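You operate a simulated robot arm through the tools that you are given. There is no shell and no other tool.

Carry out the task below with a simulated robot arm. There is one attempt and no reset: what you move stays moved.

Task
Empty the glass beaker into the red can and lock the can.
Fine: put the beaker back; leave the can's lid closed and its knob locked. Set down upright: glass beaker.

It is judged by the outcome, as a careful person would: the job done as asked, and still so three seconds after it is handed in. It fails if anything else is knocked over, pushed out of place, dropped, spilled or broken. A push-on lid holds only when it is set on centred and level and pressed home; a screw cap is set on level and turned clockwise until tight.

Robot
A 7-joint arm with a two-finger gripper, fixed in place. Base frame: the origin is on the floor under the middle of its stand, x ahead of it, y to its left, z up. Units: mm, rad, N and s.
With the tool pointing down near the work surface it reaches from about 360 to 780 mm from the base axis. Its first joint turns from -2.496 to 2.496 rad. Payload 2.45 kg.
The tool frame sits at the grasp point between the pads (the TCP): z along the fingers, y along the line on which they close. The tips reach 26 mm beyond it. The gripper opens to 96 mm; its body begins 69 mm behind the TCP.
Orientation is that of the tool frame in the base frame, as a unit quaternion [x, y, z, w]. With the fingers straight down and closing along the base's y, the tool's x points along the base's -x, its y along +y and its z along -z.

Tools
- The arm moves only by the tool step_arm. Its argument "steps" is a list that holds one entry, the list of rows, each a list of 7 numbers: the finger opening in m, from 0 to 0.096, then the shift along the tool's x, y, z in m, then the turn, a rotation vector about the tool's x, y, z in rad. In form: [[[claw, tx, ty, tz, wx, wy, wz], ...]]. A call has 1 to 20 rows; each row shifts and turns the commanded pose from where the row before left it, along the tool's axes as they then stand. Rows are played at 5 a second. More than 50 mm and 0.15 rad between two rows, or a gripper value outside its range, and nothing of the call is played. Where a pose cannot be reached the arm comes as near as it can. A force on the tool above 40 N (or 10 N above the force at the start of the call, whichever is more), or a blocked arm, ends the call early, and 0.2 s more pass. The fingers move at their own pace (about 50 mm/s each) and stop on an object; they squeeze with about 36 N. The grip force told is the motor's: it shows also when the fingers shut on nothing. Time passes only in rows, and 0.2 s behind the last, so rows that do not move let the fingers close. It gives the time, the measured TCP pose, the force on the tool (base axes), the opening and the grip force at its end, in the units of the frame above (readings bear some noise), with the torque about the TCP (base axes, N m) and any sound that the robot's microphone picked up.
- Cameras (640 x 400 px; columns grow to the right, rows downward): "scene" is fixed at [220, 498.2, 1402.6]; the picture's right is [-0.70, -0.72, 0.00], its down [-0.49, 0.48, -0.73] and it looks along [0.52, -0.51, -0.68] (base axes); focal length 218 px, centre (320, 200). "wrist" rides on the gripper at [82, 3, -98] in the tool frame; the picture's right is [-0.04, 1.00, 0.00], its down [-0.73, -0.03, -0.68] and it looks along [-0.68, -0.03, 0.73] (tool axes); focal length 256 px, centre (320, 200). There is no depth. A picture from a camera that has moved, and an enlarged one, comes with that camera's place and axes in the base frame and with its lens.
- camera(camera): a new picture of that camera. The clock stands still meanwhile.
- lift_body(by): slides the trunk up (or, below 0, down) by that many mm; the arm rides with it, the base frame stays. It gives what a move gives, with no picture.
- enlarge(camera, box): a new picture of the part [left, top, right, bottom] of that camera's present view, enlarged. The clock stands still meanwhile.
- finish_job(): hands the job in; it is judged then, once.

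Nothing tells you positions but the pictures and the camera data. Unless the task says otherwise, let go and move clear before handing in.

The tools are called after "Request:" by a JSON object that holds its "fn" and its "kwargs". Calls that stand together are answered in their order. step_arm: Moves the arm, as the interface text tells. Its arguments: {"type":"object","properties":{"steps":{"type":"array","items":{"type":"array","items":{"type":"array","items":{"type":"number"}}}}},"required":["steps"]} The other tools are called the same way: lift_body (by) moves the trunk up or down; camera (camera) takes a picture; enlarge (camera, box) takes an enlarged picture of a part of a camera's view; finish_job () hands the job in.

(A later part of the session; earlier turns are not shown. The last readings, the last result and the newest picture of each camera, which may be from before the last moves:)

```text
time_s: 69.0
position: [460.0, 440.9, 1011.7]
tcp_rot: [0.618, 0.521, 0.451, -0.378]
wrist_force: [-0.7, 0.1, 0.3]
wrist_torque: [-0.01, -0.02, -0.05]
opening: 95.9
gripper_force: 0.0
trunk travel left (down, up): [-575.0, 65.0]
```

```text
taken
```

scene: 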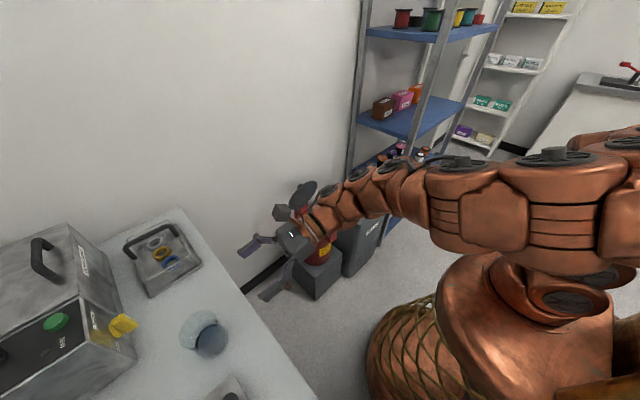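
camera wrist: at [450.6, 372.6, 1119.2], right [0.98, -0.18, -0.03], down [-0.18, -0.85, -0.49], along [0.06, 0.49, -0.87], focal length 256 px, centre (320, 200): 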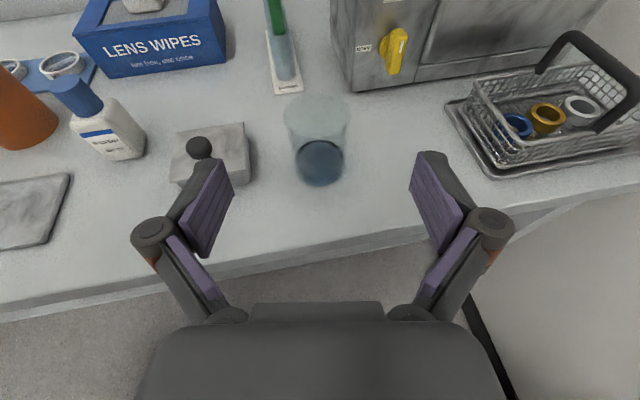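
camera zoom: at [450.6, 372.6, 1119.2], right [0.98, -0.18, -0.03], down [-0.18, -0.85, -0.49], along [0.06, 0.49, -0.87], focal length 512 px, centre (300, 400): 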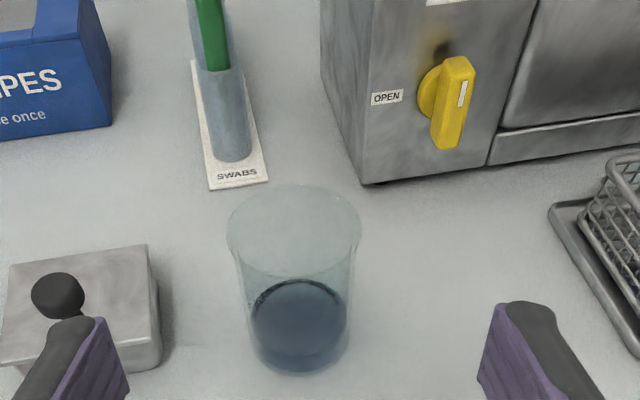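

The beaker's centre comes out at about (478.5, 571.5), 65 mm wide, bench at z ≈ 854, and the approach from the front is clear. I lower to grasp height in front of the bench edge.

Request:
{"fn": "step_arm", "kwargs": {"steps": [[[0.09, -0.0358, 0, 0.0115, 0, 0, 0], [0.09, -0.0358, 0, 0.0115, 0, 0, 0], [0.09, -0.0355, 0, 0.0114, 0, 0, 0], [0.09, 0, 0, 0, 0, 0, 0]]]}}

Request:
{"fn": "camera", "kwargs": {"camera": "wrist"}}

Request:
{"fn": "camera", "kwargs": {"camera": "scene"}}

```text
time_s: 70.0
position: [460.8, 439.5, 899.4]
tcp_rot: [0.618, 0.52, 0.453, -0.377]
wrist_force: [-0.5, -0.6, 0.4]
wrist_torque: [-0.01, 0.0, -0.05]
opening: 89.8
gripper_force: 0.0
trunk travel left (down, up): [-575.0, 65.0]
```

```text
taken
camera wrist: at [451.2, 371.5, 1006.3], right [0.98, -0.19, -0.03], down [-0.18, -0.85, -0.49], along [0.06, 0.49, -0.87], focal length 256 px, centre (320, 200)
```

wrist: 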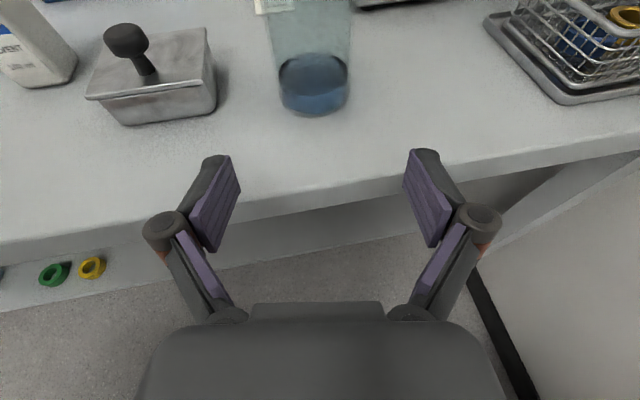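

```text
taken
```

scene: 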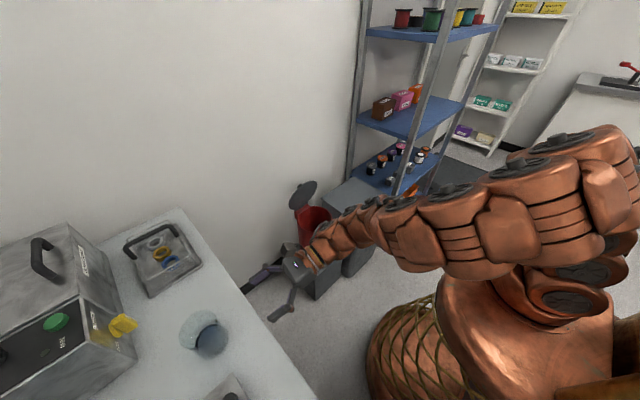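

The fingers are level with the beaker's middle; its axis lies about 6 mm left of my line. I correct that and move in 100 mm, then check.

Request:
{"fn": "step_arm", "kwargs": {"steps": [[[0.09, 0.0061, -0.006, 0.019, 0, 0, 0], [0.09, 0.0076, 0, 0.0238, 0, 0, 0], [0.09, 0.0076, 0, 0.0238, 0, 0, 0], [0.09, 0.0061, 0, 0.019, 0, 0, 0], [0.09, 0.0031, 0, 0.0095, 0, 0, 0], [0.09, 0, 0, 0, 0, 0, 0]]]}}

Request:
{"fn": "camera", "kwargs": {"camera": "wrist"}}

Request:
{"fn": "enlarge", "kwargs": {"camera": "scene", "box": [150, 250, 310, 400]}}

```text
time_s: 71.4
position: [473.1, 540.6, 900.5]
tcp_rot: [0.619, 0.521, 0.452, -0.377]
wrist_force: [-0.5, 0.0, 0.2]
wrist_torque: [0.0, -0.01, 0.01]
opening: 90.0
gripper_force: 0.0
trunk travel left (down, up): [-575.0, 65.0]
```

```text
taken
camera wrist: at [462.2, 472.3, 1006.4], right [0.98, -0.19, -0.03], down [-0.18, -0.85, -0.49], along [0.06, 0.49, -0.87], focal length 256 px, centre (320, 200)
```

wrist: 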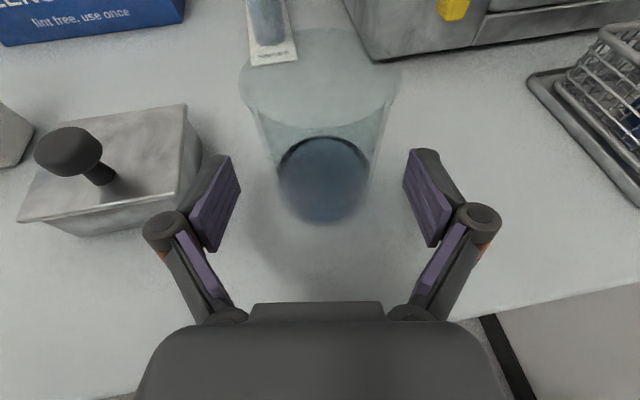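

```text
2.67 times, centred on (230, 325) of scene
camera zoom: at [220.0, 498.2, 1402.6], right [-0.7, -0.72, 0.0], down [-0.49, 0.48, -0.73], along [0.52, -0.51, -0.68], focal length 581 px, centre (560, -133)
```

zoom: 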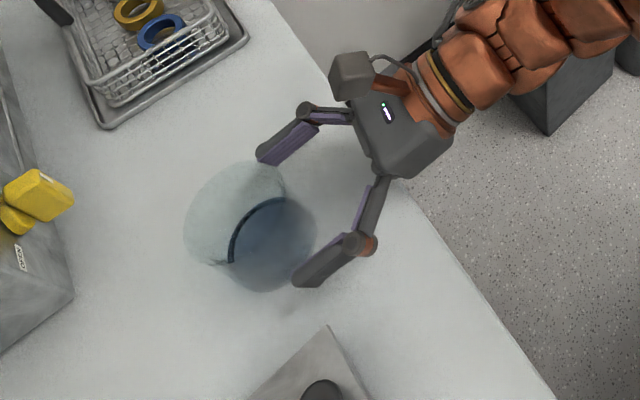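

The beaker is centred between the fingers and the left knuckle passes above the block. I move in the last 31 mm.

Request:
{"fn": "step_arm", "kwargs": {"steps": [[[0.09, 0.0032, 0, 0.01, 0, 0, 0], [0.09, 0.0032, 0, 0.01, 0, 0, 0], [0.09, 0.0032, 0, 0.01, 0, 0, 0], [0.09, 0, 0, 0, 0, 0, 0]]]}}

Request:
{"fn": "camera", "kwargs": {"camera": "wrist"}}

Request:
{"fn": "enlarge", "kwargs": {"camera": "scene", "box": [150, 250, 310, 400]}}

```text
time_s: 72.4
position: [478.6, 572.3, 898.8]
tcp_rot: [0.619, 0.52, 0.452, -0.377]
wrist_force: [-0.1, -0.1, -0.2]
wrist_torque: [-0.03, -0.02, 0.02]
opening: 90.0
gripper_force: 0.1
trunk travel left (down, up): [-575.0, 65.0]
```

```text
taken
camera wrist: at [467.6, 503.8, 1006.1], right [0.98, -0.19, -0.03], down [-0.18, -0.85, -0.49], along [0.06, 0.49, -0.87], focal length 256 px, centre (320, 200)
```

wrist: 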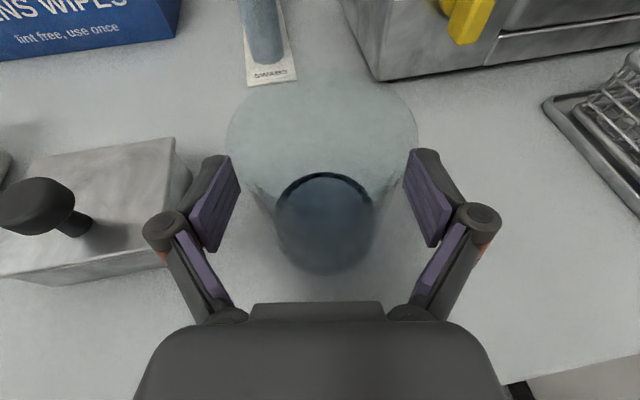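

```text
2.67 times, centred on (230, 325) of scene
camera zoom: at [220.0, 498.2, 1402.6], right [-0.7, -0.72, 0.0], down [-0.49, 0.48, -0.73], along [0.52, -0.51, -0.68], focal length 581 px, centre (560, -133)
```

zoom: 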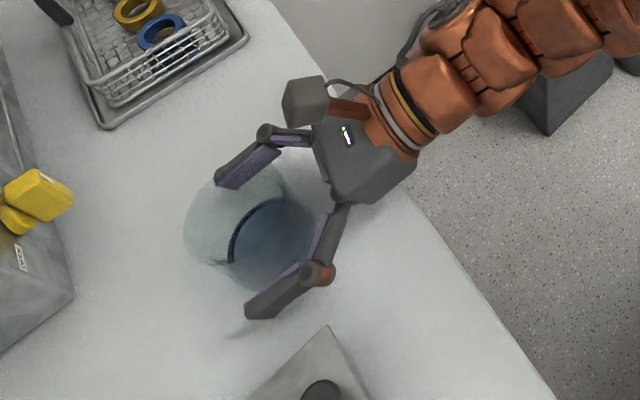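

The beaker sits squarely between the pads at (478.6, 572.3), which I note as its home spot. I close on it.

Request:
{"fn": "step_arm", "kwargs": {"steps": [[[0.0, 0, 0, 0, 0, 0, 0], [0.0, 0, 0, 0, 0, 0, 0], [0.0, 0, 0, 0, 0, 0, 0], [0.0, 0, 0, 0, 0, 0, 0]]]}}

Request:
{"fn": "camera", "kwargs": {"camera": "wrist"}}

```text
time_s: 73.4
position: [478.0, 572.1, 900.0]
tcp_rot: [0.619, 0.52, 0.452, -0.377]
wrist_force: [1.1, -0.9, 1.5]
wrist_torque: [-0.07, -0.02, 0.01]
opening: 62.8
gripper_force: 36.0
trunk travel left (down, up): [-575.0, 65.0]
```

```text
taken
camera wrist: at [467.6, 503.6, 1006.2], right [0.98, -0.19, -0.03], down [-0.18, -0.85, -0.49], along [0.06, 0.49, -0.87], focal length 256 px, centre (320, 200)
```

wrist: 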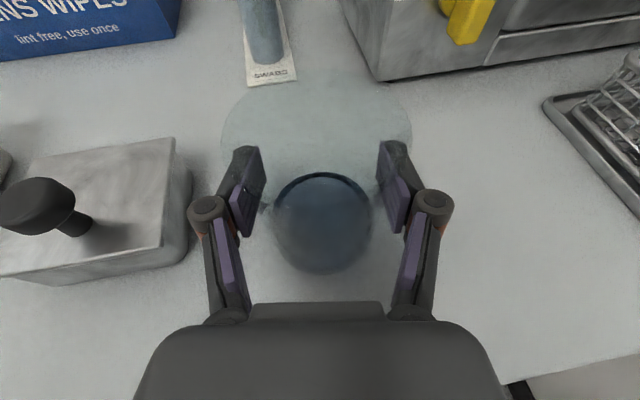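

Gripped at 62.8 mm with 36 N. I lift 20 mm gently and check that it holds.

Request:
{"fn": "step_arm", "kwargs": {"steps": [[[0.0, 0.0048, 0, -0.0015, 0, 0, 0], [0.0, 0.0048, 0, -0.0015, 0, 0, 0], [0.0, 0.0048, 0, -0.0015, 0, 0, 0], [0.0, 0.0048, 0, -0.0016, 0, 0, 0], [0.0, 0, 0, 0, 0, 0, 0]]]}}

Request:
{"fn": "camera", "kwargs": {"camera": "wrist"}}

Request:
{"fn": "enlarge", "kwargs": {"camera": "scene", "box": [150, 250, 310, 400]}}

```text
time_s: 74.6
position: [477.5, 570.4, 919.5]
tcp_rot: [0.619, 0.52, 0.452, -0.377]
wrist_force: [-0.1, 0.9, -1.7]
wrist_torque: [0.02, 0.05, -0.02]
opening: 63.1
gripper_force: 36.3
trunk travel left (down, up): [-575.0, 65.0]
```

```text
taken
camera wrist: at [467.5, 502.5, 1025.5], right [0.98, -0.19, -0.04], down [-0.18, -0.85, -0.49], along [0.06, 0.49, -0.87], focal length 256 px, centre (320, 200)
```

wrist: 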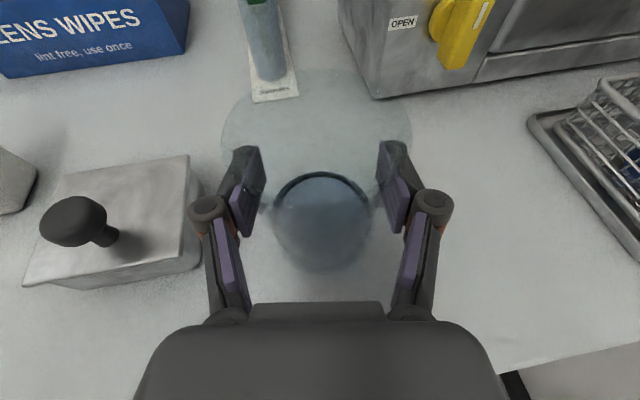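

```text
2.67 times, centred on (230, 325) of scene
camera zoom: at [220.0, 498.2, 1402.6], right [-0.7, -0.72, 0.0], down [-0.49, 0.48, -0.73], along [0.52, -0.51, -0.68], focal length 581 px, centre (560, -133)
```

zoom: 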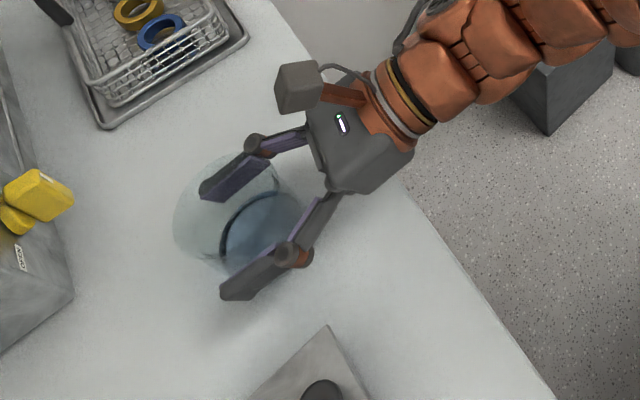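

It holds firmly, level, at about 1.7 N. I raise it 80 mm and back away from the bench slowly to keep the liquid calm.

Request:
{"fn": "step_arm", "kwargs": {"steps": [[[0.0, 0.0095, 0, -0.003, 0, 0, 0], [0.0, 0.019, 0, -0.0061, 0, 0, 0], [0.0, 0.019, 0, -0.0061, 0, 0, 0], [0.0, 0.019, 0, -0.0061, 0, 0, 0], [0.0, 0.0095, 0, -0.0031, 0, 0, 0], [0.0, -0.003, 0, -0.0095, 0, 0, 0], [0.0, -0.0061, 0, -0.019, 0, 0, 0], [0.0, -0.0061, 0, -0.019, 0, 0, 0], [0.0, -0.0061, 0, -0.019, 0, 0, 0], [0.0, -0.0061, 0, -0.019, 0, 0, 0], [0.0, -0.0061, 0, -0.019, 0, 0, 0], [0.0, -0.0061, 0, -0.019, 0, 0, 0], [0.0, -0.003, 0, -0.0095, 0, 0, 0], [0.0, 0, 0, 0, 0, 0, 0]]]}}

Request:
{"fn": "camera", "kwargs": {"camera": "wrist"}}

```text
time_s: 77.6
position: [454.0, 432.9, 999.2]
tcp_rot: [0.619, 0.52, 0.452, -0.376]
wrist_force: [-0.4, -0.9, -2.0]
wrist_torque: [0.03, -0.05, 0.01]
opening: 62.8
gripper_force: 36.1
trunk travel left (down, up): [-575.0, 65.0]
```

```text
taken
camera wrist: at [443.5, 365.4, 1106.0], right [0.98, -0.19, -0.03], down [-0.18, -0.85, -0.49], along [0.06, 0.49, -0.87], focal length 256 px, centre (320, 200)
```

wrist: 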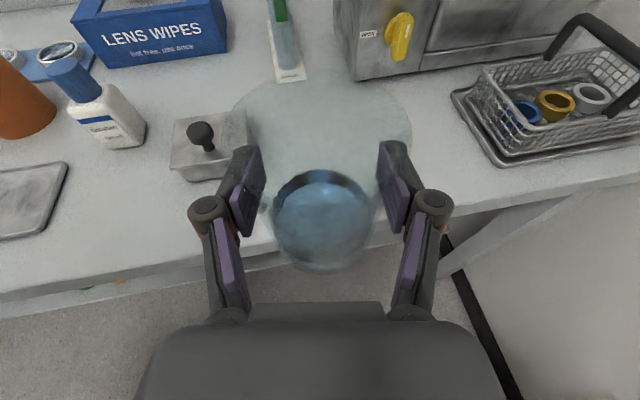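

The liquid is calm. I swing the beaker back toward the can in small level steps, keeping it high.

Request:
{"fn": "step_arm", "kwargs": {"steps": [[[0.0, -0.0025, 0.0153, -0.0078, -0.04755, 0, 0.01545], [0.0, -0.0025, 0.0153, -0.0078, -0.04755, 0, 0.01545], [0.0, -0.0023, 0.0158, -0.0071, -0.04755, 0, 0.01545], [0.0, -0.0023, 0.0158, -0.0071, -0.04755, 0, 0.01545], [0.0, -0.0021, 0.0162, -0.0065, -0.04755, 0, 0.01545], [0.0, -0.0021, 0.0162, -0.0065, -0.04755, 0, 0.01545], [0.0, -0.0019, 0.0166, -0.0058, -0.04755, 0, 0.01545], [0.0, -0.0019, 0.0166, -0.0058, -0.04755, 0, 0.01545], [0.0, -0.0017, 0.017, -0.0052, -0.04755, 0, 0.01545], [0.0, -0.0017, 0.017, -0.0052, -0.04755, 0, 0.01545], [0.0, -0.0014, 0.0174, -0.0044, -0.04755, 0, 0.01545], [0.0, -0.0014, 0.0174, -0.0044, -0.04755, 0, 0.01545], [0.0, -0.0012, 0.0177, -0.0037, -0.04755, 0, 0.01545], [0.0, -0.0012, 0.0177, -0.0037, -0.04755, 0, 0.01545]]]}}

Request:
{"fn": "step_arm", "kwargs": {"steps": [[[0.0, -0.001, 0.018, -0.003, -0.04755, 0, 0.01545], [0.0, -0.001, 0.018, -0.003, -0.04755, 0, 0.01545], [0.0, -0.0007, 0.0182, -0.0022, -0.04755, 0, 0.01545], [0.0, -0.0007, 0.0182, -0.0022, -0.04755, 0, 0.01545], [0.0, -0.0005, 0.0185, -0.0014, -0.04755, 0, 0.01545], [0.0, -0.0005, 0.0185, -0.0014, -0.04755, 0, 0.01545], [0.0, -0.0002, 0.0187, -0.0006, -0.04755, 0, 0.01545], [0.0, -0.0002, 0.0187, -0.0006, -0.04755, 0, 0.01545], [0.0, 0.0, 0.0188, 0.0001, -0.04755, 0, 0.01545], [0.0, 0.0, 0.0188, 0.0001, -0.04755, 0, 0.01545], [0.0, 0.0003, 0.0189, 0.001, -0.04755, 0, 0.01545], [0.0, 0.0003, 0.0189, 0.001, -0.04755, 0, 0.01545], [0.0, 0.0006, 0.019, 0.0018, -0.04755, 0, 0.01545], [0.0, 0.0006, 0.019, 0.0018, -0.04755, 0, 0.01545], [0.0, 0, 0, 0, 0, 0, 0]]]}}

Request:
{"fn": "camera", "kwargs": {"camera": "wrist"}}

Request:
{"fn": "camera", "kwargs": {"camera": "scene"}}

```text
time_s: 80.6
position: [616.3, 248.1, 998.9]
tcp_rot: [0.759, 0.276, 0.554, -0.202]
wrist_force: [0.4, 0.8, -1.5]
wrist_torque: [0.01, -0.01, 0.01]
opening: 63.1
gripper_force: 36.0
trunk travel left (down, up): [-575.0, 65.0]
```

```text
time_s: 83.8
position: [701.8, 1.5, 998.3]
tcp_rot: [0.808, -0.003, 0.589, 0.0]
wrist_force: [0.8, 0.4, -1.4]
wrist_torque: [-0.01, 0.01, 0.0]
opening: 63.0
gripper_force: 35.7
trunk travel left (down, up): [-575.0, 65.0]
```

```text
taken
camera wrist: at [631.1, -1.7, 1105.1], right [-0.02, -1.0, -0.04], down [-0.87, 0.03, -0.49], along [0.49, 0.03, -0.87], focal length 256 px, centre (320, 200)
```

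wrist: 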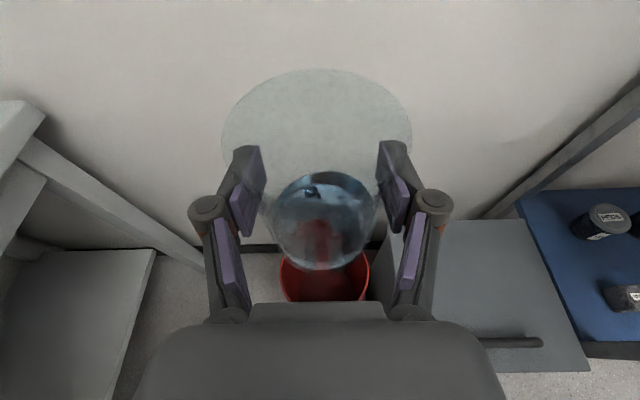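

```text
taken
```

scene: 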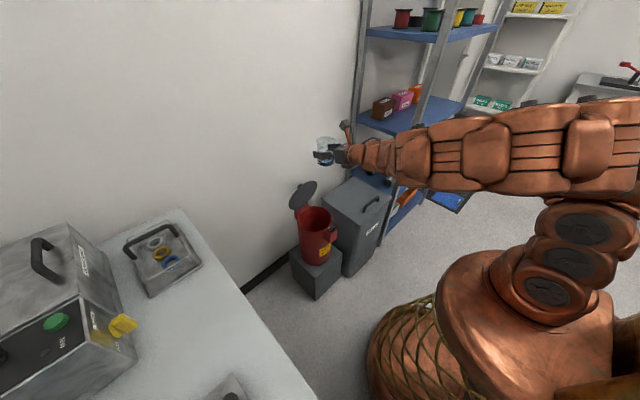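

The beaker is level in front of the can, liquid still inside. I lower the trunk 180 mm; the hand stays well clear of lid and lock.

Request:
{"fn": "lift_body", "kwargs": {"by": -180}}

Request:
{"fn": "camera", "kwargs": {"camera": "wrist"}}

Request:
{"fn": "enlarge", "kwargs": {"camera": "scene", "box": [260, 130, 400, 270]}}

```text
time_s: 85.8
position: [701.5, 2.4, 817.6]
tcp_rot: [0.809, -0.002, 0.588, -0.001]
wrist_force: [-0.1, 0.0, -1.1]
wrist_torque: [0.0, -0.02, 0.0]
opening: 62.8
gripper_force: 35.8
trunk travel left (down, up): [-395.0, 245.0]
```

```text
taken
camera wrist: at [631.1, -1.3, 925.1], right [-0.01, -1.0, -0.04], down [-0.87, 0.03, -0.49], along [0.49, 0.03, -0.87], focal length 256 px, centre (320, 200)
```

wrist: 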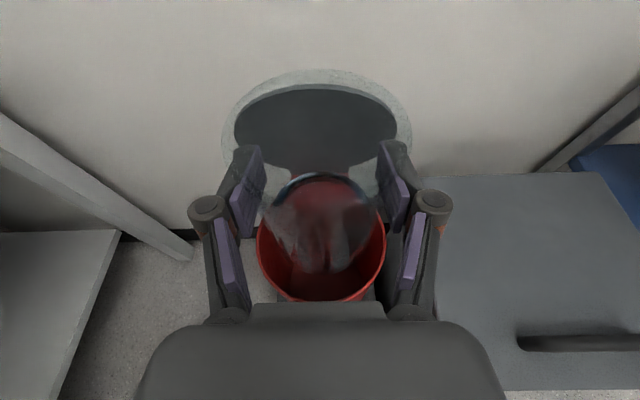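

```text
2.86 times, centred on (330, 200) of scene
camera zoom: at [220.0, 498.2, 1402.6], right [-0.7, -0.72, 0.0], down [-0.49, 0.48, -0.73], along [0.52, -0.51, -0.68], focal length 623 px, centre (291, 200)
```

zoom: 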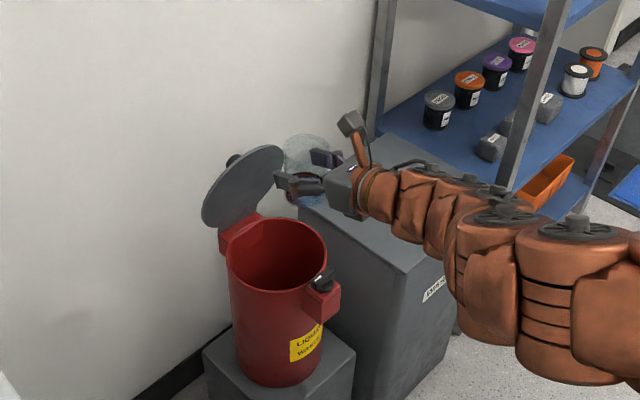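

The can's opening is centred near (753, 10) and the lid stands clear behind it. I move the beaker over the opening to about (757, 45, 715), offset so the lip ends up over the middle when tilted.

Request:
{"fn": "step_arm", "kwargs": {"steps": [[[0.0, -0.0115, -0.0061, 0.012, 0, 0, 0], [0.0, -0.0115, -0.0061, 0.012, 0, 0, 0], [0.0, -0.0115, -0.0061, 0.012, 0, 0, 0], [0.0, -0.0115, -0.0061, 0.012, 0, 0, 0], [0.0, -0.0115, -0.0061, 0.012, 0, 0, 0], [0.0, -0.0115, -0.0061, 0.012, 0, 0, 0], [0.0, -0.0115, -0.0061, 0.012, 0, 0, 0], [0.0, 0, 0, 0, 0, 0, 0]]]}}

Request:
{"fn": "camera", "kwargs": {"camera": "wrist"}}

Request:
{"fn": "enlarge", "kwargs": {"camera": "scene", "box": [260, 130, 400, 270]}}

```text
time_s: 87.6
position: [756.8, 46.4, 715.9]
tcp_rot: [0.809, -0.002, 0.588, -0.001]
wrist_force: [-0.4, -0.3, -0.9]
wrist_torque: [-0.03, 0.0, -0.02]
opening: 63.1
gripper_force: 35.9
trunk travel left (down, up): [-395.0, 245.0]
```

```text
taken
camera wrist: at [686.5, 42.2, 823.1], right [-0.01, -1.0, -0.04], down [-0.87, 0.03, -0.49], along [0.49, 0.03, -0.87], focal length 256 px, centre (320, 200)
```

wrist: 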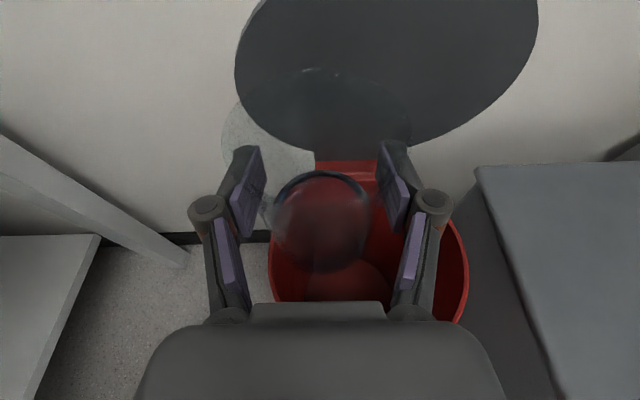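

```text
2.86 times, centred on (330, 200) of scene
camera zoom: at [220.0, 498.2, 1402.6], right [-0.7, -0.72, 0.0], down [-0.49, 0.48, -0.73], along [0.52, -0.51, -0.68], focal length 623 px, centre (291, 200)
```

zoom: 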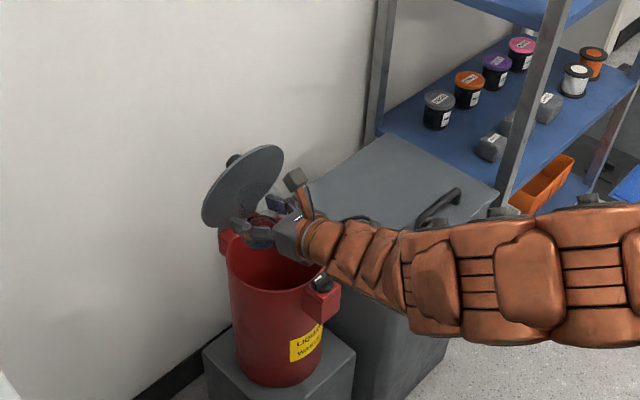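

The beaker is over the opening, shifted left as planned. I start tilting toward the can's middle, first to about 40 degrees, and check that the TCP holds still.

Request:
{"fn": "step_arm", "kwargs": {"steps": [[[0.0, 0, 0, 0, 0, 0, 0.1], [0.0, 0, 0, 0, 0, 0, 0.1], [0.0, 0, 0, 0, 0, 0, 0.1], [0.0, 0, 0, 0, 0, 0, 0.1], [0.0, 0, 0, 0, 0, 0, 0.1], [0.0, 0, 0, 0, 0, 0, 0.1], [0.0, 0, 0, 0, 0, 0, 0.1], [0.0, 0, 0, 0, 0, 0, 0]]]}}

Request:
{"fn": "camera", "kwargs": {"camera": "wrist"}}

Request:
{"fn": "enlarge", "kwargs": {"camera": "scene", "box": [260, 130, 400, 270]}}

```text
time_s: 89.4
position: [757.4, 45.3, 715.3]
tcp_rot: [0.759, -0.28, 0.552, -0.203]
wrist_force: [0.3, -0.3, -1.8]
wrist_torque: [-0.02, 0.02, 0.02]
opening: 62.9
gripper_force: 35.5
trunk travel left (down, up): [-395.0, 245.0]
```

```text
taken
camera wrist: at [679.9, -9.9, 802.2], right [-0.21, -0.73, -0.65], down [-0.81, 0.5, -0.3], along [0.55, 0.46, -0.7], focal length 256 px, centre (320, 200)
```

wrist: 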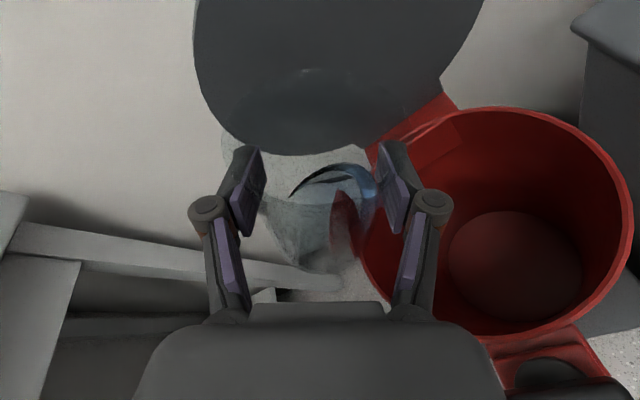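

```text
2.86 times, centred on (330, 200) of scene
camera zoom: at [220.0, 498.2, 1402.6], right [-0.7, -0.72, 0.0], down [-0.49, 0.48, -0.73], along [0.52, -0.51, -0.68], focal length 623 px, centre (291, 200)
```

zoom: 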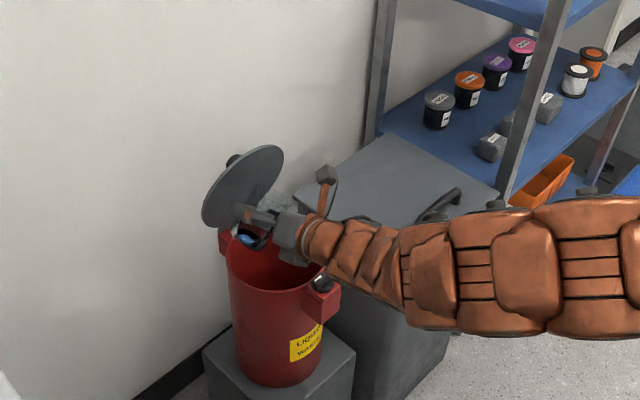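

The liquid stays level while the glass tilts, and the TCP is holding. The mouth is on the can's side, so I continue tilting slowly.

Request:
{"fn": "step_arm", "kwargs": {"steps": [[[0.0, 0, 0, 0, 0, 0, 0.06], [0.0, 0, 0, 0, 0, 0, 0.06], [0.0, 0, 0, 0, 0, 0, 0.06], [0.0, 0, 0, 0, 0, 0, 0.06], [0.0, 0, 0, 0, 0, 0, 0.06], [0.0, 0, 0, 0, 0, 0, 0.06], [0.0, 0, 0, 0, 0, 0, 0.06], [0.0, 0, 0, 0, 0, 0, 0]]]}}

Request:
{"fn": "camera", "kwargs": {"camera": "wrist"}}

Request:
{"fn": "enlarge", "kwargs": {"camera": "scene", "box": [290, 180, 370, 260]}}

```text
time_s: 91.2
position: [758.0, 45.2, 715.6]
tcp_rot: [0.684, -0.431, 0.497, -0.314]
wrist_force: [-0.2, 0.0, -1.1]
wrist_torque: [-0.04, -0.01, -0.01]
opening: 62.9
gripper_force: 35.7
trunk travel left (down, up): [-395.0, 245.0]
```

```text
taken
camera wrist: at [671.5, -29.7, 776.1], right [-0.28, -0.39, -0.87], down [-0.73, 0.68, -0.07], along [0.62, 0.62, -0.48], focal length 256 px, centre (320, 200)
```

wrist: 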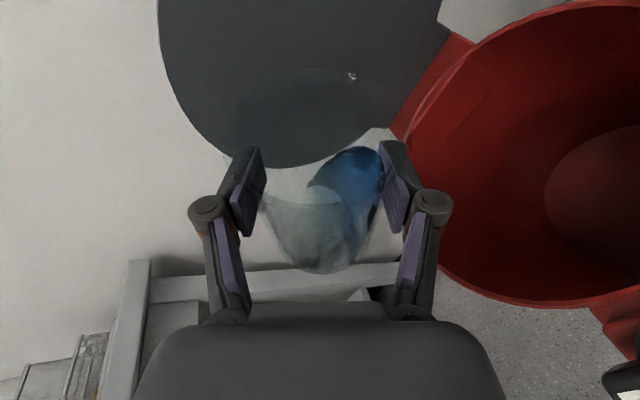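

```text
5.00 times, centred on (330, 220) of scene
camera zoom: at [220.0, 498.2, 1402.6], right [-0.7, -0.72, 0.0], down [-0.49, 0.48, -0.73], along [0.52, -0.51, -0.68], focal length 1090 px, centre (270, 100)
```

zoom: 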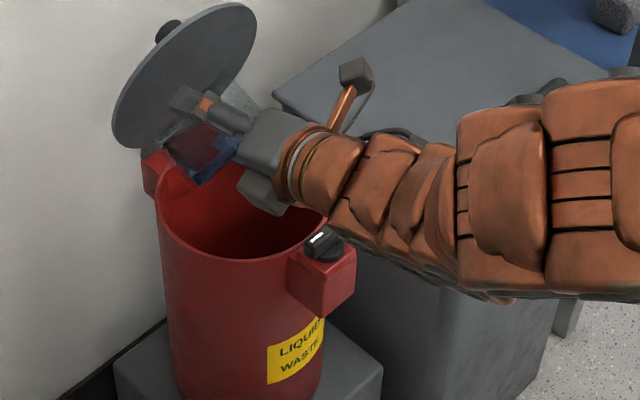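

Tilt is about 61 degrees and the liquid is near the lip, which is right above the can's opening. I continue slowly so it pours.

Request:
{"fn": "step_arm", "kwargs": {"steps": [[[0.0, 0, 0, 0, 0, 0, 0.05], [0.0, 0, 0, 0, 0, 0, 0.05], [0.0, 0, 0, 0, 0, 0, 0.05], [0.0, 0, 0, 0, 0, 0, 0.05], [0.0, 0, 0, 0, 0, 0, 0], [0.0, 0, 0, 0, 0, 0, 0]]]}}

Request:
{"fn": "camera", "kwargs": {"camera": "wrist"}}

Request:
{"fn": "enlarge", "kwargs": {"camera": "scene", "box": [290, 180, 370, 260]}}

```text
time_s: 92.6
position: [756.5, 45.5, 716.9]
tcp_rot: [0.638, -0.497, 0.464, -0.362]
wrist_force: [0.1, 0.1, -1.6]
wrist_torque: [0.02, 0.0, 0.0]
opening: 62.7
gripper_force: 36.2
trunk travel left (down, up): [-395.0, 245.0]
```

```text
taken
camera wrist: at [666.4, -34.5, 761.6], right [-0.3, -0.2, -0.93], down [-0.69, 0.72, 0.07], along [0.66, 0.66, -0.36], focal length 256 px, centre (320, 200)
```

wrist: 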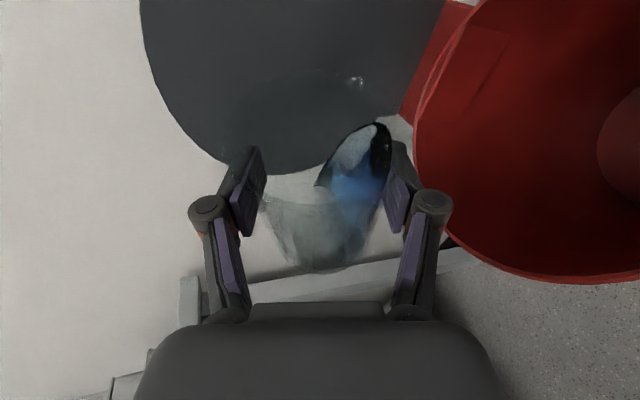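

```text
5.00 times, centred on (330, 220) of scene
camera zoom: at [220.0, 498.2, 1402.6], right [-0.7, -0.72, 0.0], down [-0.49, 0.48, -0.73], along [0.52, -0.51, -0.68], focal length 1090 px, centre (270, 100)
```

zoom: 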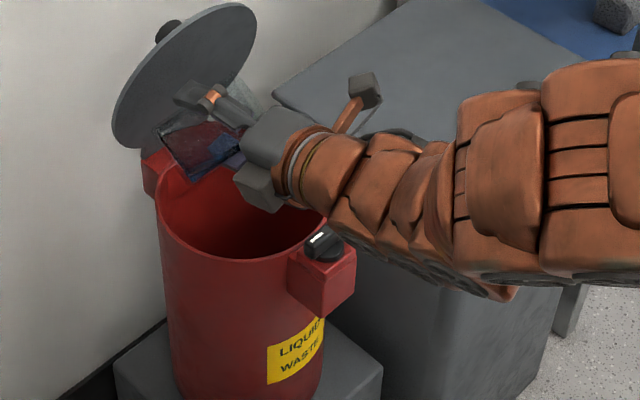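

Tilt is about 71 degrees with the liquid right at the lip. I carry on, pausing for it to flow.

Request:
{"fn": "step_arm", "kwargs": {"steps": [[[0.0, 0, 0, 0, 0, 0, 0.04], [0.0, 0, 0, 0, 0, 0, 0.04], [0.0, 0, 0, 0, 0, 0, 0.04], [0.0, 0, 0, 0, 0, 0, 0.04], [0.0, 0, 0, 0, 0, 0, 0], [0.0, 0, 0, 0, 0, 0, 0]]]}}

Request:
{"fn": "camera", "kwargs": {"camera": "wrist"}}

Request:
{"fn": "enlarge", "kwargs": {"camera": "scene", "box": [290, 180, 370, 260]}}

```text
time_s: 94.0
position: [757.3, 46.0, 716.2]
tcp_rot: [0.596, -0.547, 0.434, -0.398]
wrist_force: [0.4, 0.0, -0.8]
wrist_torque: [0.0, 0.03, 0.03]
opening: 62.6
gripper_force: 35.8
trunk travel left (down, up): [-395.0, 245.0]
```

```text
taken
camera wrist: at [662.6, -36.0, 749.2], right [-0.31, -0.05, -0.95], down [-0.66, 0.73, 0.18], along [0.69, 0.68, -0.26], focal length 256 px, centre (320, 200)
```

wrist: 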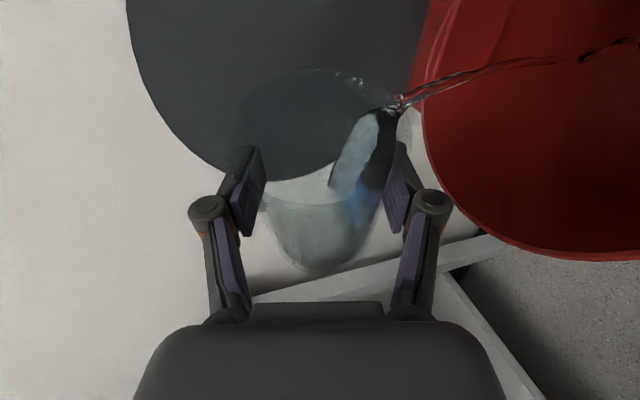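

```text
5.00 times, centred on (330, 220) of scene
camera zoom: at [220.0, 498.2, 1402.6], right [-0.7, -0.72, 0.0], down [-0.49, 0.48, -0.73], along [0.52, -0.51, -0.68], focal length 1090 px, centre (270, 100)
```

zoom: 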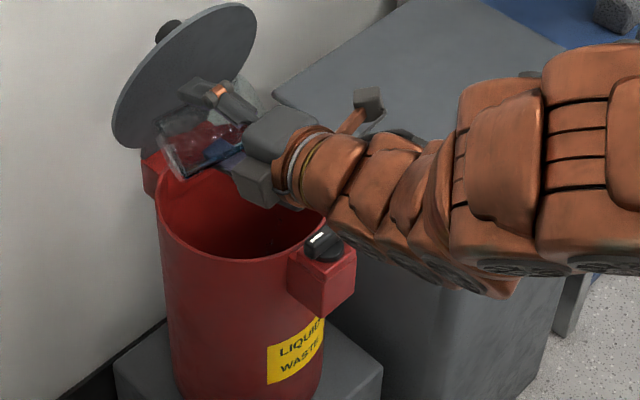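

It is pouring: the stream leaves the lip and falls inside the red can. I keep tilting slowly with pauses.

Request:
{"fn": "step_arm", "kwargs": {"steps": [[[0.0, 0, 0, 0, 0, 0, 0], [0.0, 0, 0, 0, 0, 0, 0], [0.0, 0, 0, 0, 0, 0, 0.03], [0.0, 0, 0, 0, 0, 0, 0], [0.0, 0, 0, 0, 0, 0, 0.03], [0.0, 0, 0, 0, 0, 0, 0], [0.0, 0, 0, 0, 0, 0, 0.03], [0.0, 0, 0, 0, 0, 0, 0], [0.0, 0, 0, 0, 0, 0, 0.03], [0.0, 0, 0, 0, 0, 0, 0]]]}}

Request:
{"fn": "camera", "kwargs": {"camera": "wrist"}}

Request:
{"fn": "enlarge", "kwargs": {"camera": "scene", "box": [290, 180, 370, 260]}}

```text
time_s: 96.2
position: [756.6, 46.1, 716.5]
tcp_rot: [-0.562, 0.581, -0.41, 0.423]
wrist_force: [-0.7, 0.9, -1.6]
wrist_torque: [-0.02, -0.02, 0.03]
opening: 62.4
gripper_force: 35.6
trunk travel left (down, up): [-395.0, 245.0]
```

```text
taken
camera wrist: at [659.5, -36.1, 739.5], right [-0.31, 0.07, -0.95], down [-0.63, 0.73, 0.26], along [0.71, 0.68, -0.18], focal length 256 px, centre (320, 200)
```

wrist: 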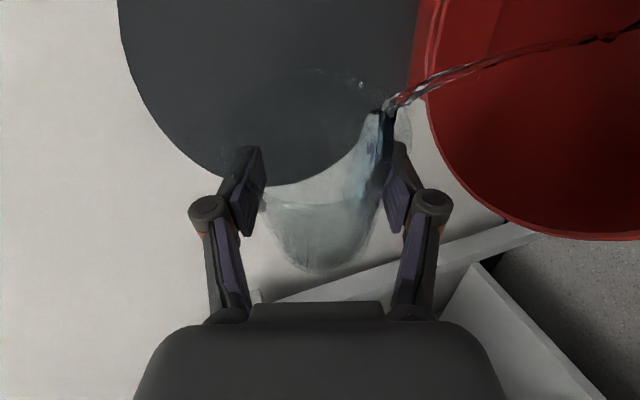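

```text
5.00 times, centred on (330, 220) of scene
camera zoom: at [220.0, 498.2, 1402.6], right [-0.7, -0.72, 0.0], down [-0.49, 0.48, -0.73], along [0.52, -0.51, -0.68], focal length 1090 px, centre (270, 100)
```

zoom: 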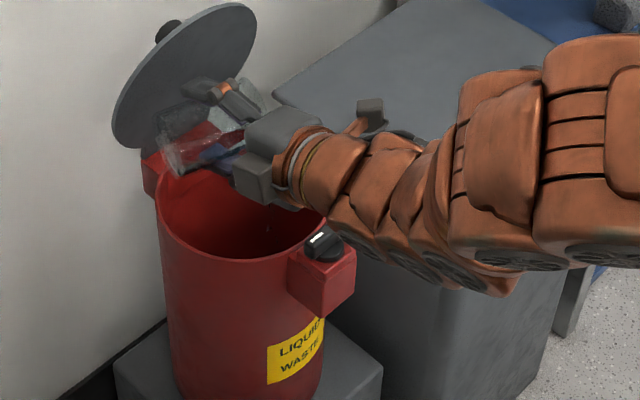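

The flow goes into the can's middle. I keep tilting slowly past horizontal.

Request:
{"fn": "step_arm", "kwargs": {"steps": [[[0.0, 0, 0, 0, 0, 0, 0], [0.0, 0, 0, 0, 0, 0, 0.03], [0.0, 0, 0, 0, 0, 0, 0], [0.0, 0, 0, 0, 0, 0, 0.03], [0.0, 0, 0, 0, 0, 0, 0], [0.0, 0, 0, 0, 0, 0, 0.03], [0.0, 0, 0, 0, 0, 0, 0], [0.0, 0, 0, 0, 0, 0, 0.03], [0.0, 0, 0, 0, 0, 0, 0], [0.0, 0, 0, 0, 0, 0, 0.03], [0.0, 0, 0, 0, 0, 0, 0], [0.0, 0, 0, 0, 0, 0, 0.03], [0.0, 0, 0, 0, 0, 0, 0]]]}}

Request:
{"fn": "camera", "kwargs": {"camera": "wrist"}}

Request:
{"fn": "enlarge", "kwargs": {"camera": "scene", "box": [290, 180, 370, 260]}}

```text
time_s: 99.0
position: [757.7, 46.3, 716.0]
tcp_rot: [-0.508, 0.629, -0.369, 0.458]
wrist_force: [-0.3, 0.1, -1.3]
wrist_torque: [0.02, -0.01, 0.02]
opening: 62.7
gripper_force: 36.0
trunk travel left (down, up): [-395.0, 245.0]
```

```text
taken
camera wrist: at [655.3, -33.3, 726.0], right [-0.3, 0.25, -0.92], down [-0.59, 0.71, 0.38], along [0.75, 0.66, -0.06], focal length 256 px, centre (320, 200)
```

wrist: 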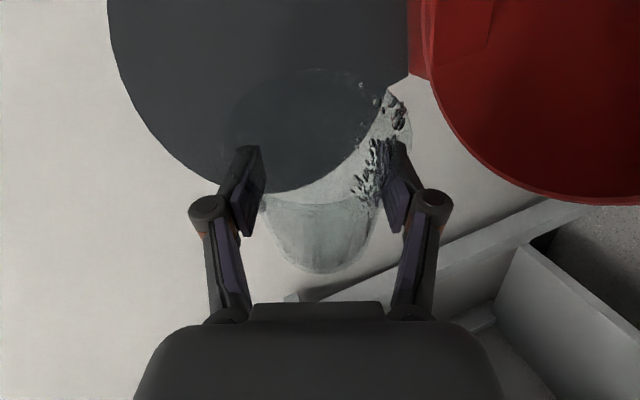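

```text
5.00 times, centred on (330, 220) of scene
camera zoom: at [220.0, 498.2, 1402.6], right [-0.7, -0.72, 0.0], down [-0.49, 0.48, -0.73], along [0.52, -0.51, -0.68], focal length 1090 px, centre (270, 100)
```

zoom: 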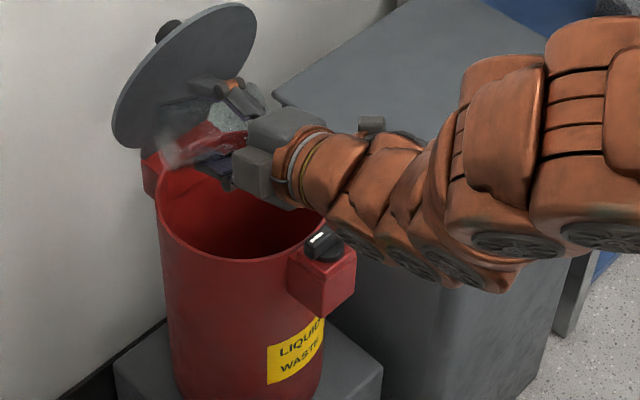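

Only a few drops remain at about 95 degrees. I tilt on to about 120 degrees to let the last drops drain into the can.

Request:
{"fn": "step_arm", "kwargs": {"steps": [[[0.0, 0, 0, 0, 0, 0, 0.05], [0.0, 0, 0, 0, 0, 0, 0.05], [0.0, 0, 0, 0, 0, 0, 0.05], [0.0, 0, 0, 0, 0, 0, 0.05], [0.0, 0, 0, 0, 0, 0, 0.05], [0.0, 0, 0, 0, 0, 0, 0.05], [0.0, 0, 0, 0, 0, 0, 0.05], [0.0, 0, 0, 0, 0, 0, 0.05], [0.0, 0, 0, 0, 0, 0, 0.05], [0.0, 0, 0, 0, 0, 0, 0.05], [0.0, 0, 0, 0, 0, 0, 0], [0.0, 0, 0, 0, 0, 0, 0], [0.0, 0, 0, 0, 0, 0, 0], [0.0, 0, 0, 0, 0, 0, 0], [0.0, 0, 0, 0, 0, 0, 0], [0.0, 0, 0, 0, 0, 0, 0]]]}}

Request:
{"fn": "camera", "kwargs": {"camera": "wrist"}}

Request:
{"fn": "enlarge", "kwargs": {"camera": "scene", "box": [290, 180, 370, 260]}}

```text
time_s: 102.4
position: [756.7, 45.1, 716.1]
tcp_rot: [-0.336, 0.735, -0.244, 0.536]
wrist_force: [1.3, 1.1, -0.2]
wrist_torque: [0.01, 0.01, 0.05]
opening: 62.8
gripper_force: 35.9
trunk travel left (down, up): [-395.0, 245.0]
```

```text
taken
camera wrist: at [644.0, -14.5, 692.2], right [-0.22, 0.68, -0.69], down [-0.49, 0.54, 0.69], along [0.84, 0.5, 0.22], focal length 256 px, centre (320, 200)
```

wrist: 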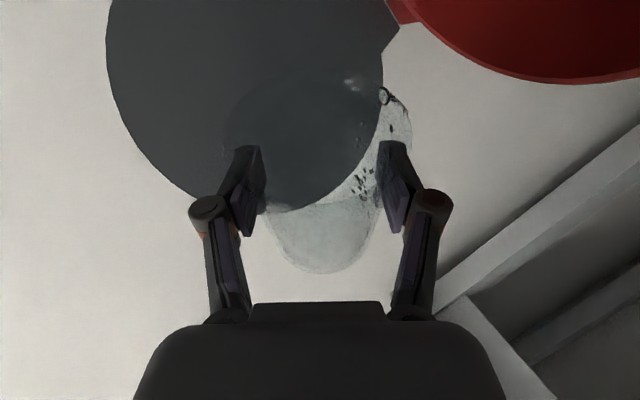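

```text
5.00 times, centred on (330, 220) of scene
camera zoom: at [220.0, 498.2, 1402.6], right [-0.7, -0.72, 0.0], down [-0.49, 0.48, -0.73], along [0.52, -0.51, -0.68], focal length 1090 px, centre (270, 100)
```

zoom: 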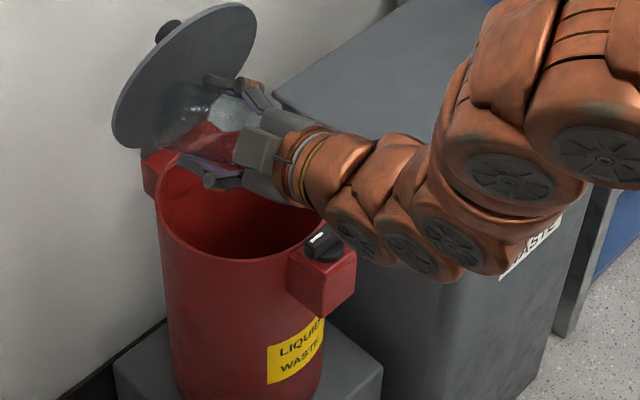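

A few drops still cling inside. I rise 20 mm for clearance over the lock knob, tilt further to about 135 degrees, and wait for them to fall.

Request:
{"fn": "step_arm", "kwargs": {"steps": [[[0.0, -0.0062, -0.0072, -0.003, 0, 0, 0], [0.0, -0.0062, -0.0073, -0.0031, 0, 0, 0], [0.0, 0, 0, 0, 0, 0, 0.06], [0.0, 0, 0, 0, 0, 0, 0.06], [0.0, 0, 0, 0, 0, 0, 0.06], [0.0, 0, 0, 0, 0, 0, 0.06], [0.0, 0, 0, 0, 0, 0, 0.06], [0.0, 0, 0, 0, 0, 0, 0.06], [0.0, 0, 0, 0, 0, 0, 0.06], [0.0, 0, 0, 0, 0, 0, 0], [0.0, 0, 0, 0, 0, 0, 0], [0.0, 0, 0, 0, 0, 0, 0], [0.0, 0, 0, 0, 0, 0, 0], [0.0, 0, 0, 0, 0, 0, 0], [0.0, 0, 0, 0, 0, 0, 0], [0.0, 0, 0, 0, 0, 0, 0], [0.0, 0, 0, 0, 0, 0, 0], [0.0, 0, 0, 0, 0, 0, 0]]]}}

Request:
{"fn": "camera", "kwargs": {"camera": "wrist"}}

Request:
{"fn": "enlarge", "kwargs": {"camera": "scene", "box": [290, 180, 370, 260]}}

```text
time_s: 106.2
position: [756.4, 46.2, 735.3]
tcp_rot: [-0.176, 0.79, -0.127, 0.574]
wrist_force: [-0.5, -0.6, -0.3]
wrist_torque: [-0.04, -0.01, -0.02]
opening: 62.3
gripper_force: 36.4
trunk travel left (down, up): [-395.0, 245.0]
```

```text
taken
camera wrist: at [638.3, 13.8, 693.5], right [-0.12, 0.92, -0.37], down [-0.44, 0.28, 0.85], along [0.89, 0.26, 0.37], focal length 256 px, centre (320, 200)
```

wrist: 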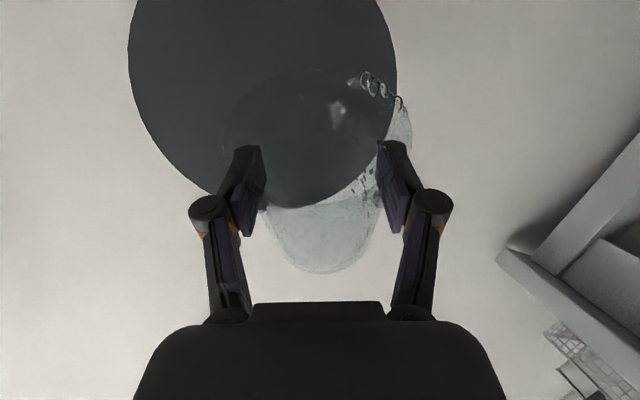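

```text
5.00 times, centred on (330, 220) of scene
camera zoom: at [220.0, 498.2, 1402.6], right [-0.7, -0.72, 0.0], down [-0.49, 0.48, -0.73], along [0.52, -0.51, -0.68], focal length 1090 px, centre (270, 100)
```

zoom: 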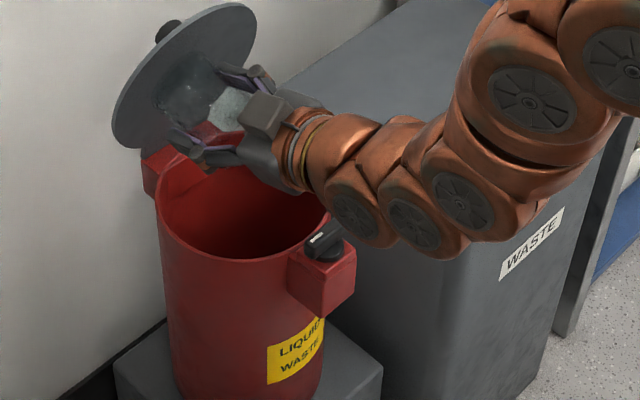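

A few drops hang near the rim. I wait a bit longer and look closely.

Request:
{"fn": "step_arm", "kwargs": {"steps": [[[0.0, 0, 0, 0, 0, 0, 0.05], [0.0, 0, 0, 0, 0, 0, 0.05], [0.0, 0, 0, 0, 0, 0, 0], [0.0, 0, 0, 0, 0, 0, 0], [0.0, 0, 0, 0, 0, 0, 0], [0.0, 0, 0, 0, 0, 0, 0], [0.0, 0, 0, 0, 0, 0, 0], [0.0, 0, 0, 0, 0, 0, 0], [0.0, 0, 0, 0, 0, 0, 0], [0.0, 0, 0, 0, 0, 0, 0], [0.0, 0, 0, 0, 0, 0, 0], [0.0, 0, 0, 0, 0, 0, 0], [0.0, 0, 0, 0, 0, 0, 0]]]}}

Request:
{"fn": "enlarge", "kwargs": {"camera": "wrist", "box": [220, 50, 440, 280]}}

```text
time_s: 109.0
position: [757.4, 44.4, 735.7]
tcp_rot: [-0.135, 0.797, -0.099, 0.58]
wrist_force: [0.2, 0.0, -1.2]
wrist_torque: [-0.03, 0.0, 0.0]
opening: 62.2
gripper_force: 35.5
trunk travel left (down, up): [-395.0, 245.0]
```

```text
1.74 times, centred on (330, 165) of wrist
camera zoom: at [637.8, 21.4, 690.7], right [-0.09, 0.96, -0.28], down [-0.43, 0.22, 0.88], along [0.9, 0.2, 0.39], focal length 445 px, centre (303, 261)
```

zoom: 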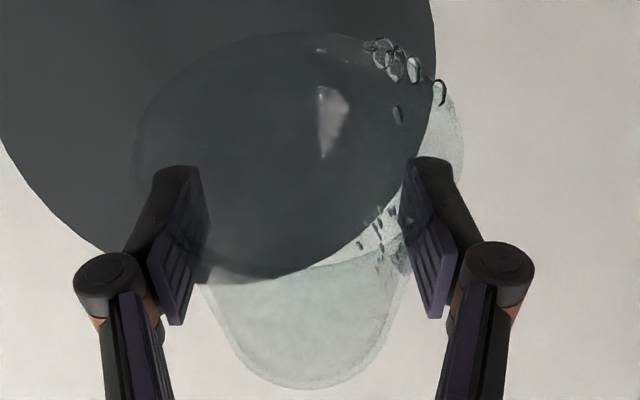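

Small drops are sliding toward the rim. I rise another 25 mm, turn the beaker almost fully upside down over the can, and wait again.

Request:
{"fn": "step_arm", "kwargs": {"steps": [[[0.0, -0.0095, -0.0087, -0.0038, 0, 0, 0], [0.0, -0.0095, -0.0087, -0.0038, 0, 0, 0], [0.0, 0, 0, 0, 0, 0, 0.07], [0.0, 0, 0, 0, 0, 0, 0.07], [0.0, 0, 0, 0, 0, 0, 0.07], [0.0, 0, 0, 0, 0, 0, 0.07], [0.0, 0, 0, 0, 0, -0.06, 0], [0.0, 0, 0, 0, 0, -0.06, 0], [0.0, 0, 0, 0, 0, -0.06, 0], [0.0, 0, 0, 0, 0, -0.06, 0], [0.0, 0, 0, 0, 0, -0.06, 0], [0.0, 0, 0, 0, 0, 0, 0], [0.0, 0, 0, 0, 0, 0, 0], [0.0, 0, 0, 0, 0, 0, 0], [0.0, 0, 0, 0, 0, 0, 0], [0.0, 0, 0, 0, 0, 0, 0], [0.0, 0, 0, 0, 0, 0, 0], [0.0, 0, 0, 0, 0, 0, 0]]]}}

Request:
{"fn": "camera", "kwargs": {"camera": "wrist"}}

Request:
{"fn": "enlarge", "kwargs": {"camera": "wrist", "box": [220, 50, 440, 280]}}

Request:
{"fn": "enlarge", "kwargs": {"camera": "scene", "box": [290, 170, 370, 250]}}

```text
time_s: 112.8
position: [757.7, 34.8, 761.5]
tcp_rot: [-0.025, 0.711, -0.013, 0.703]
wrist_force: [-0.1, 0.0, -1.3]
wrist_torque: [0.01, -0.01, -0.01]
opening: 62.6
gripper_force: 35.4
trunk travel left (down, up): [-395.0, 245.0]
```

```text
taken
camera wrist: at [655.8, 32.8, 680.5], right [-0.02, 1.0, -0.02], down [-0.67, 0.0, 0.74], along [0.74, 0.02, 0.67], focal length 256 px, centre (320, 200)
```

wrist: 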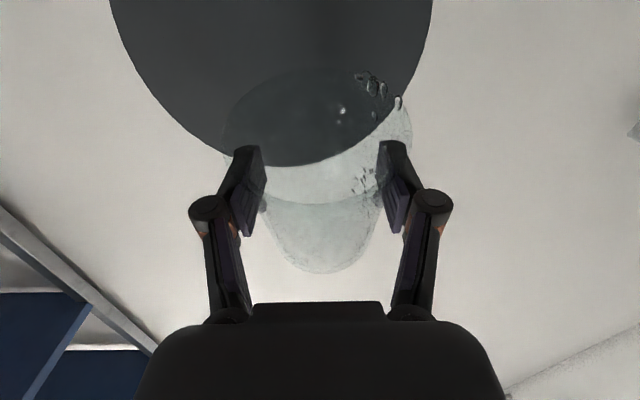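

```text
1.74 times, centred on (330, 165) of wrist
camera zoom: at [655.8, 32.8, 680.5], right [-0.02, 1.0, -0.02], down [-0.67, 0.0, 0.74], along [0.74, 0.02, 0.67], focal length 445 px, centre (303, 261)
```

zoom: 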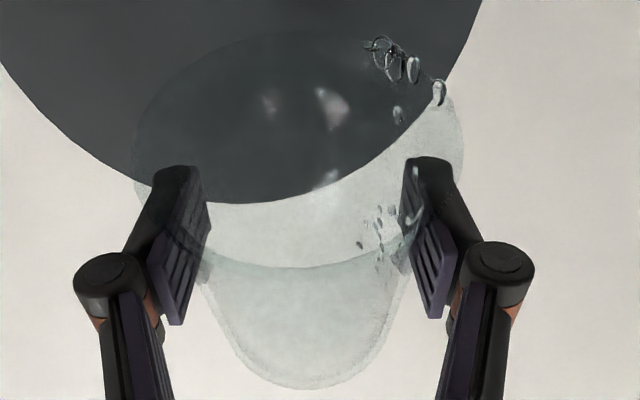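

```text
5.00 times, centred on (330, 210) of scene
camera zoom: at [220.0, 498.2, 1402.6], right [-0.7, -0.72, 0.0], down [-0.49, 0.48, -0.73], along [0.52, -0.51, -0.68], focal length 1090 px, centre (270, 150)
```

zoom: 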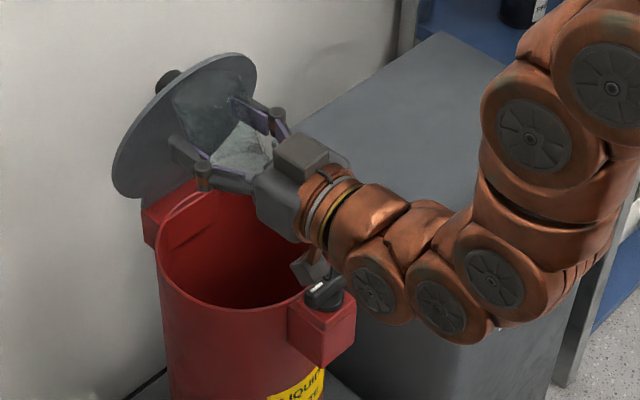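

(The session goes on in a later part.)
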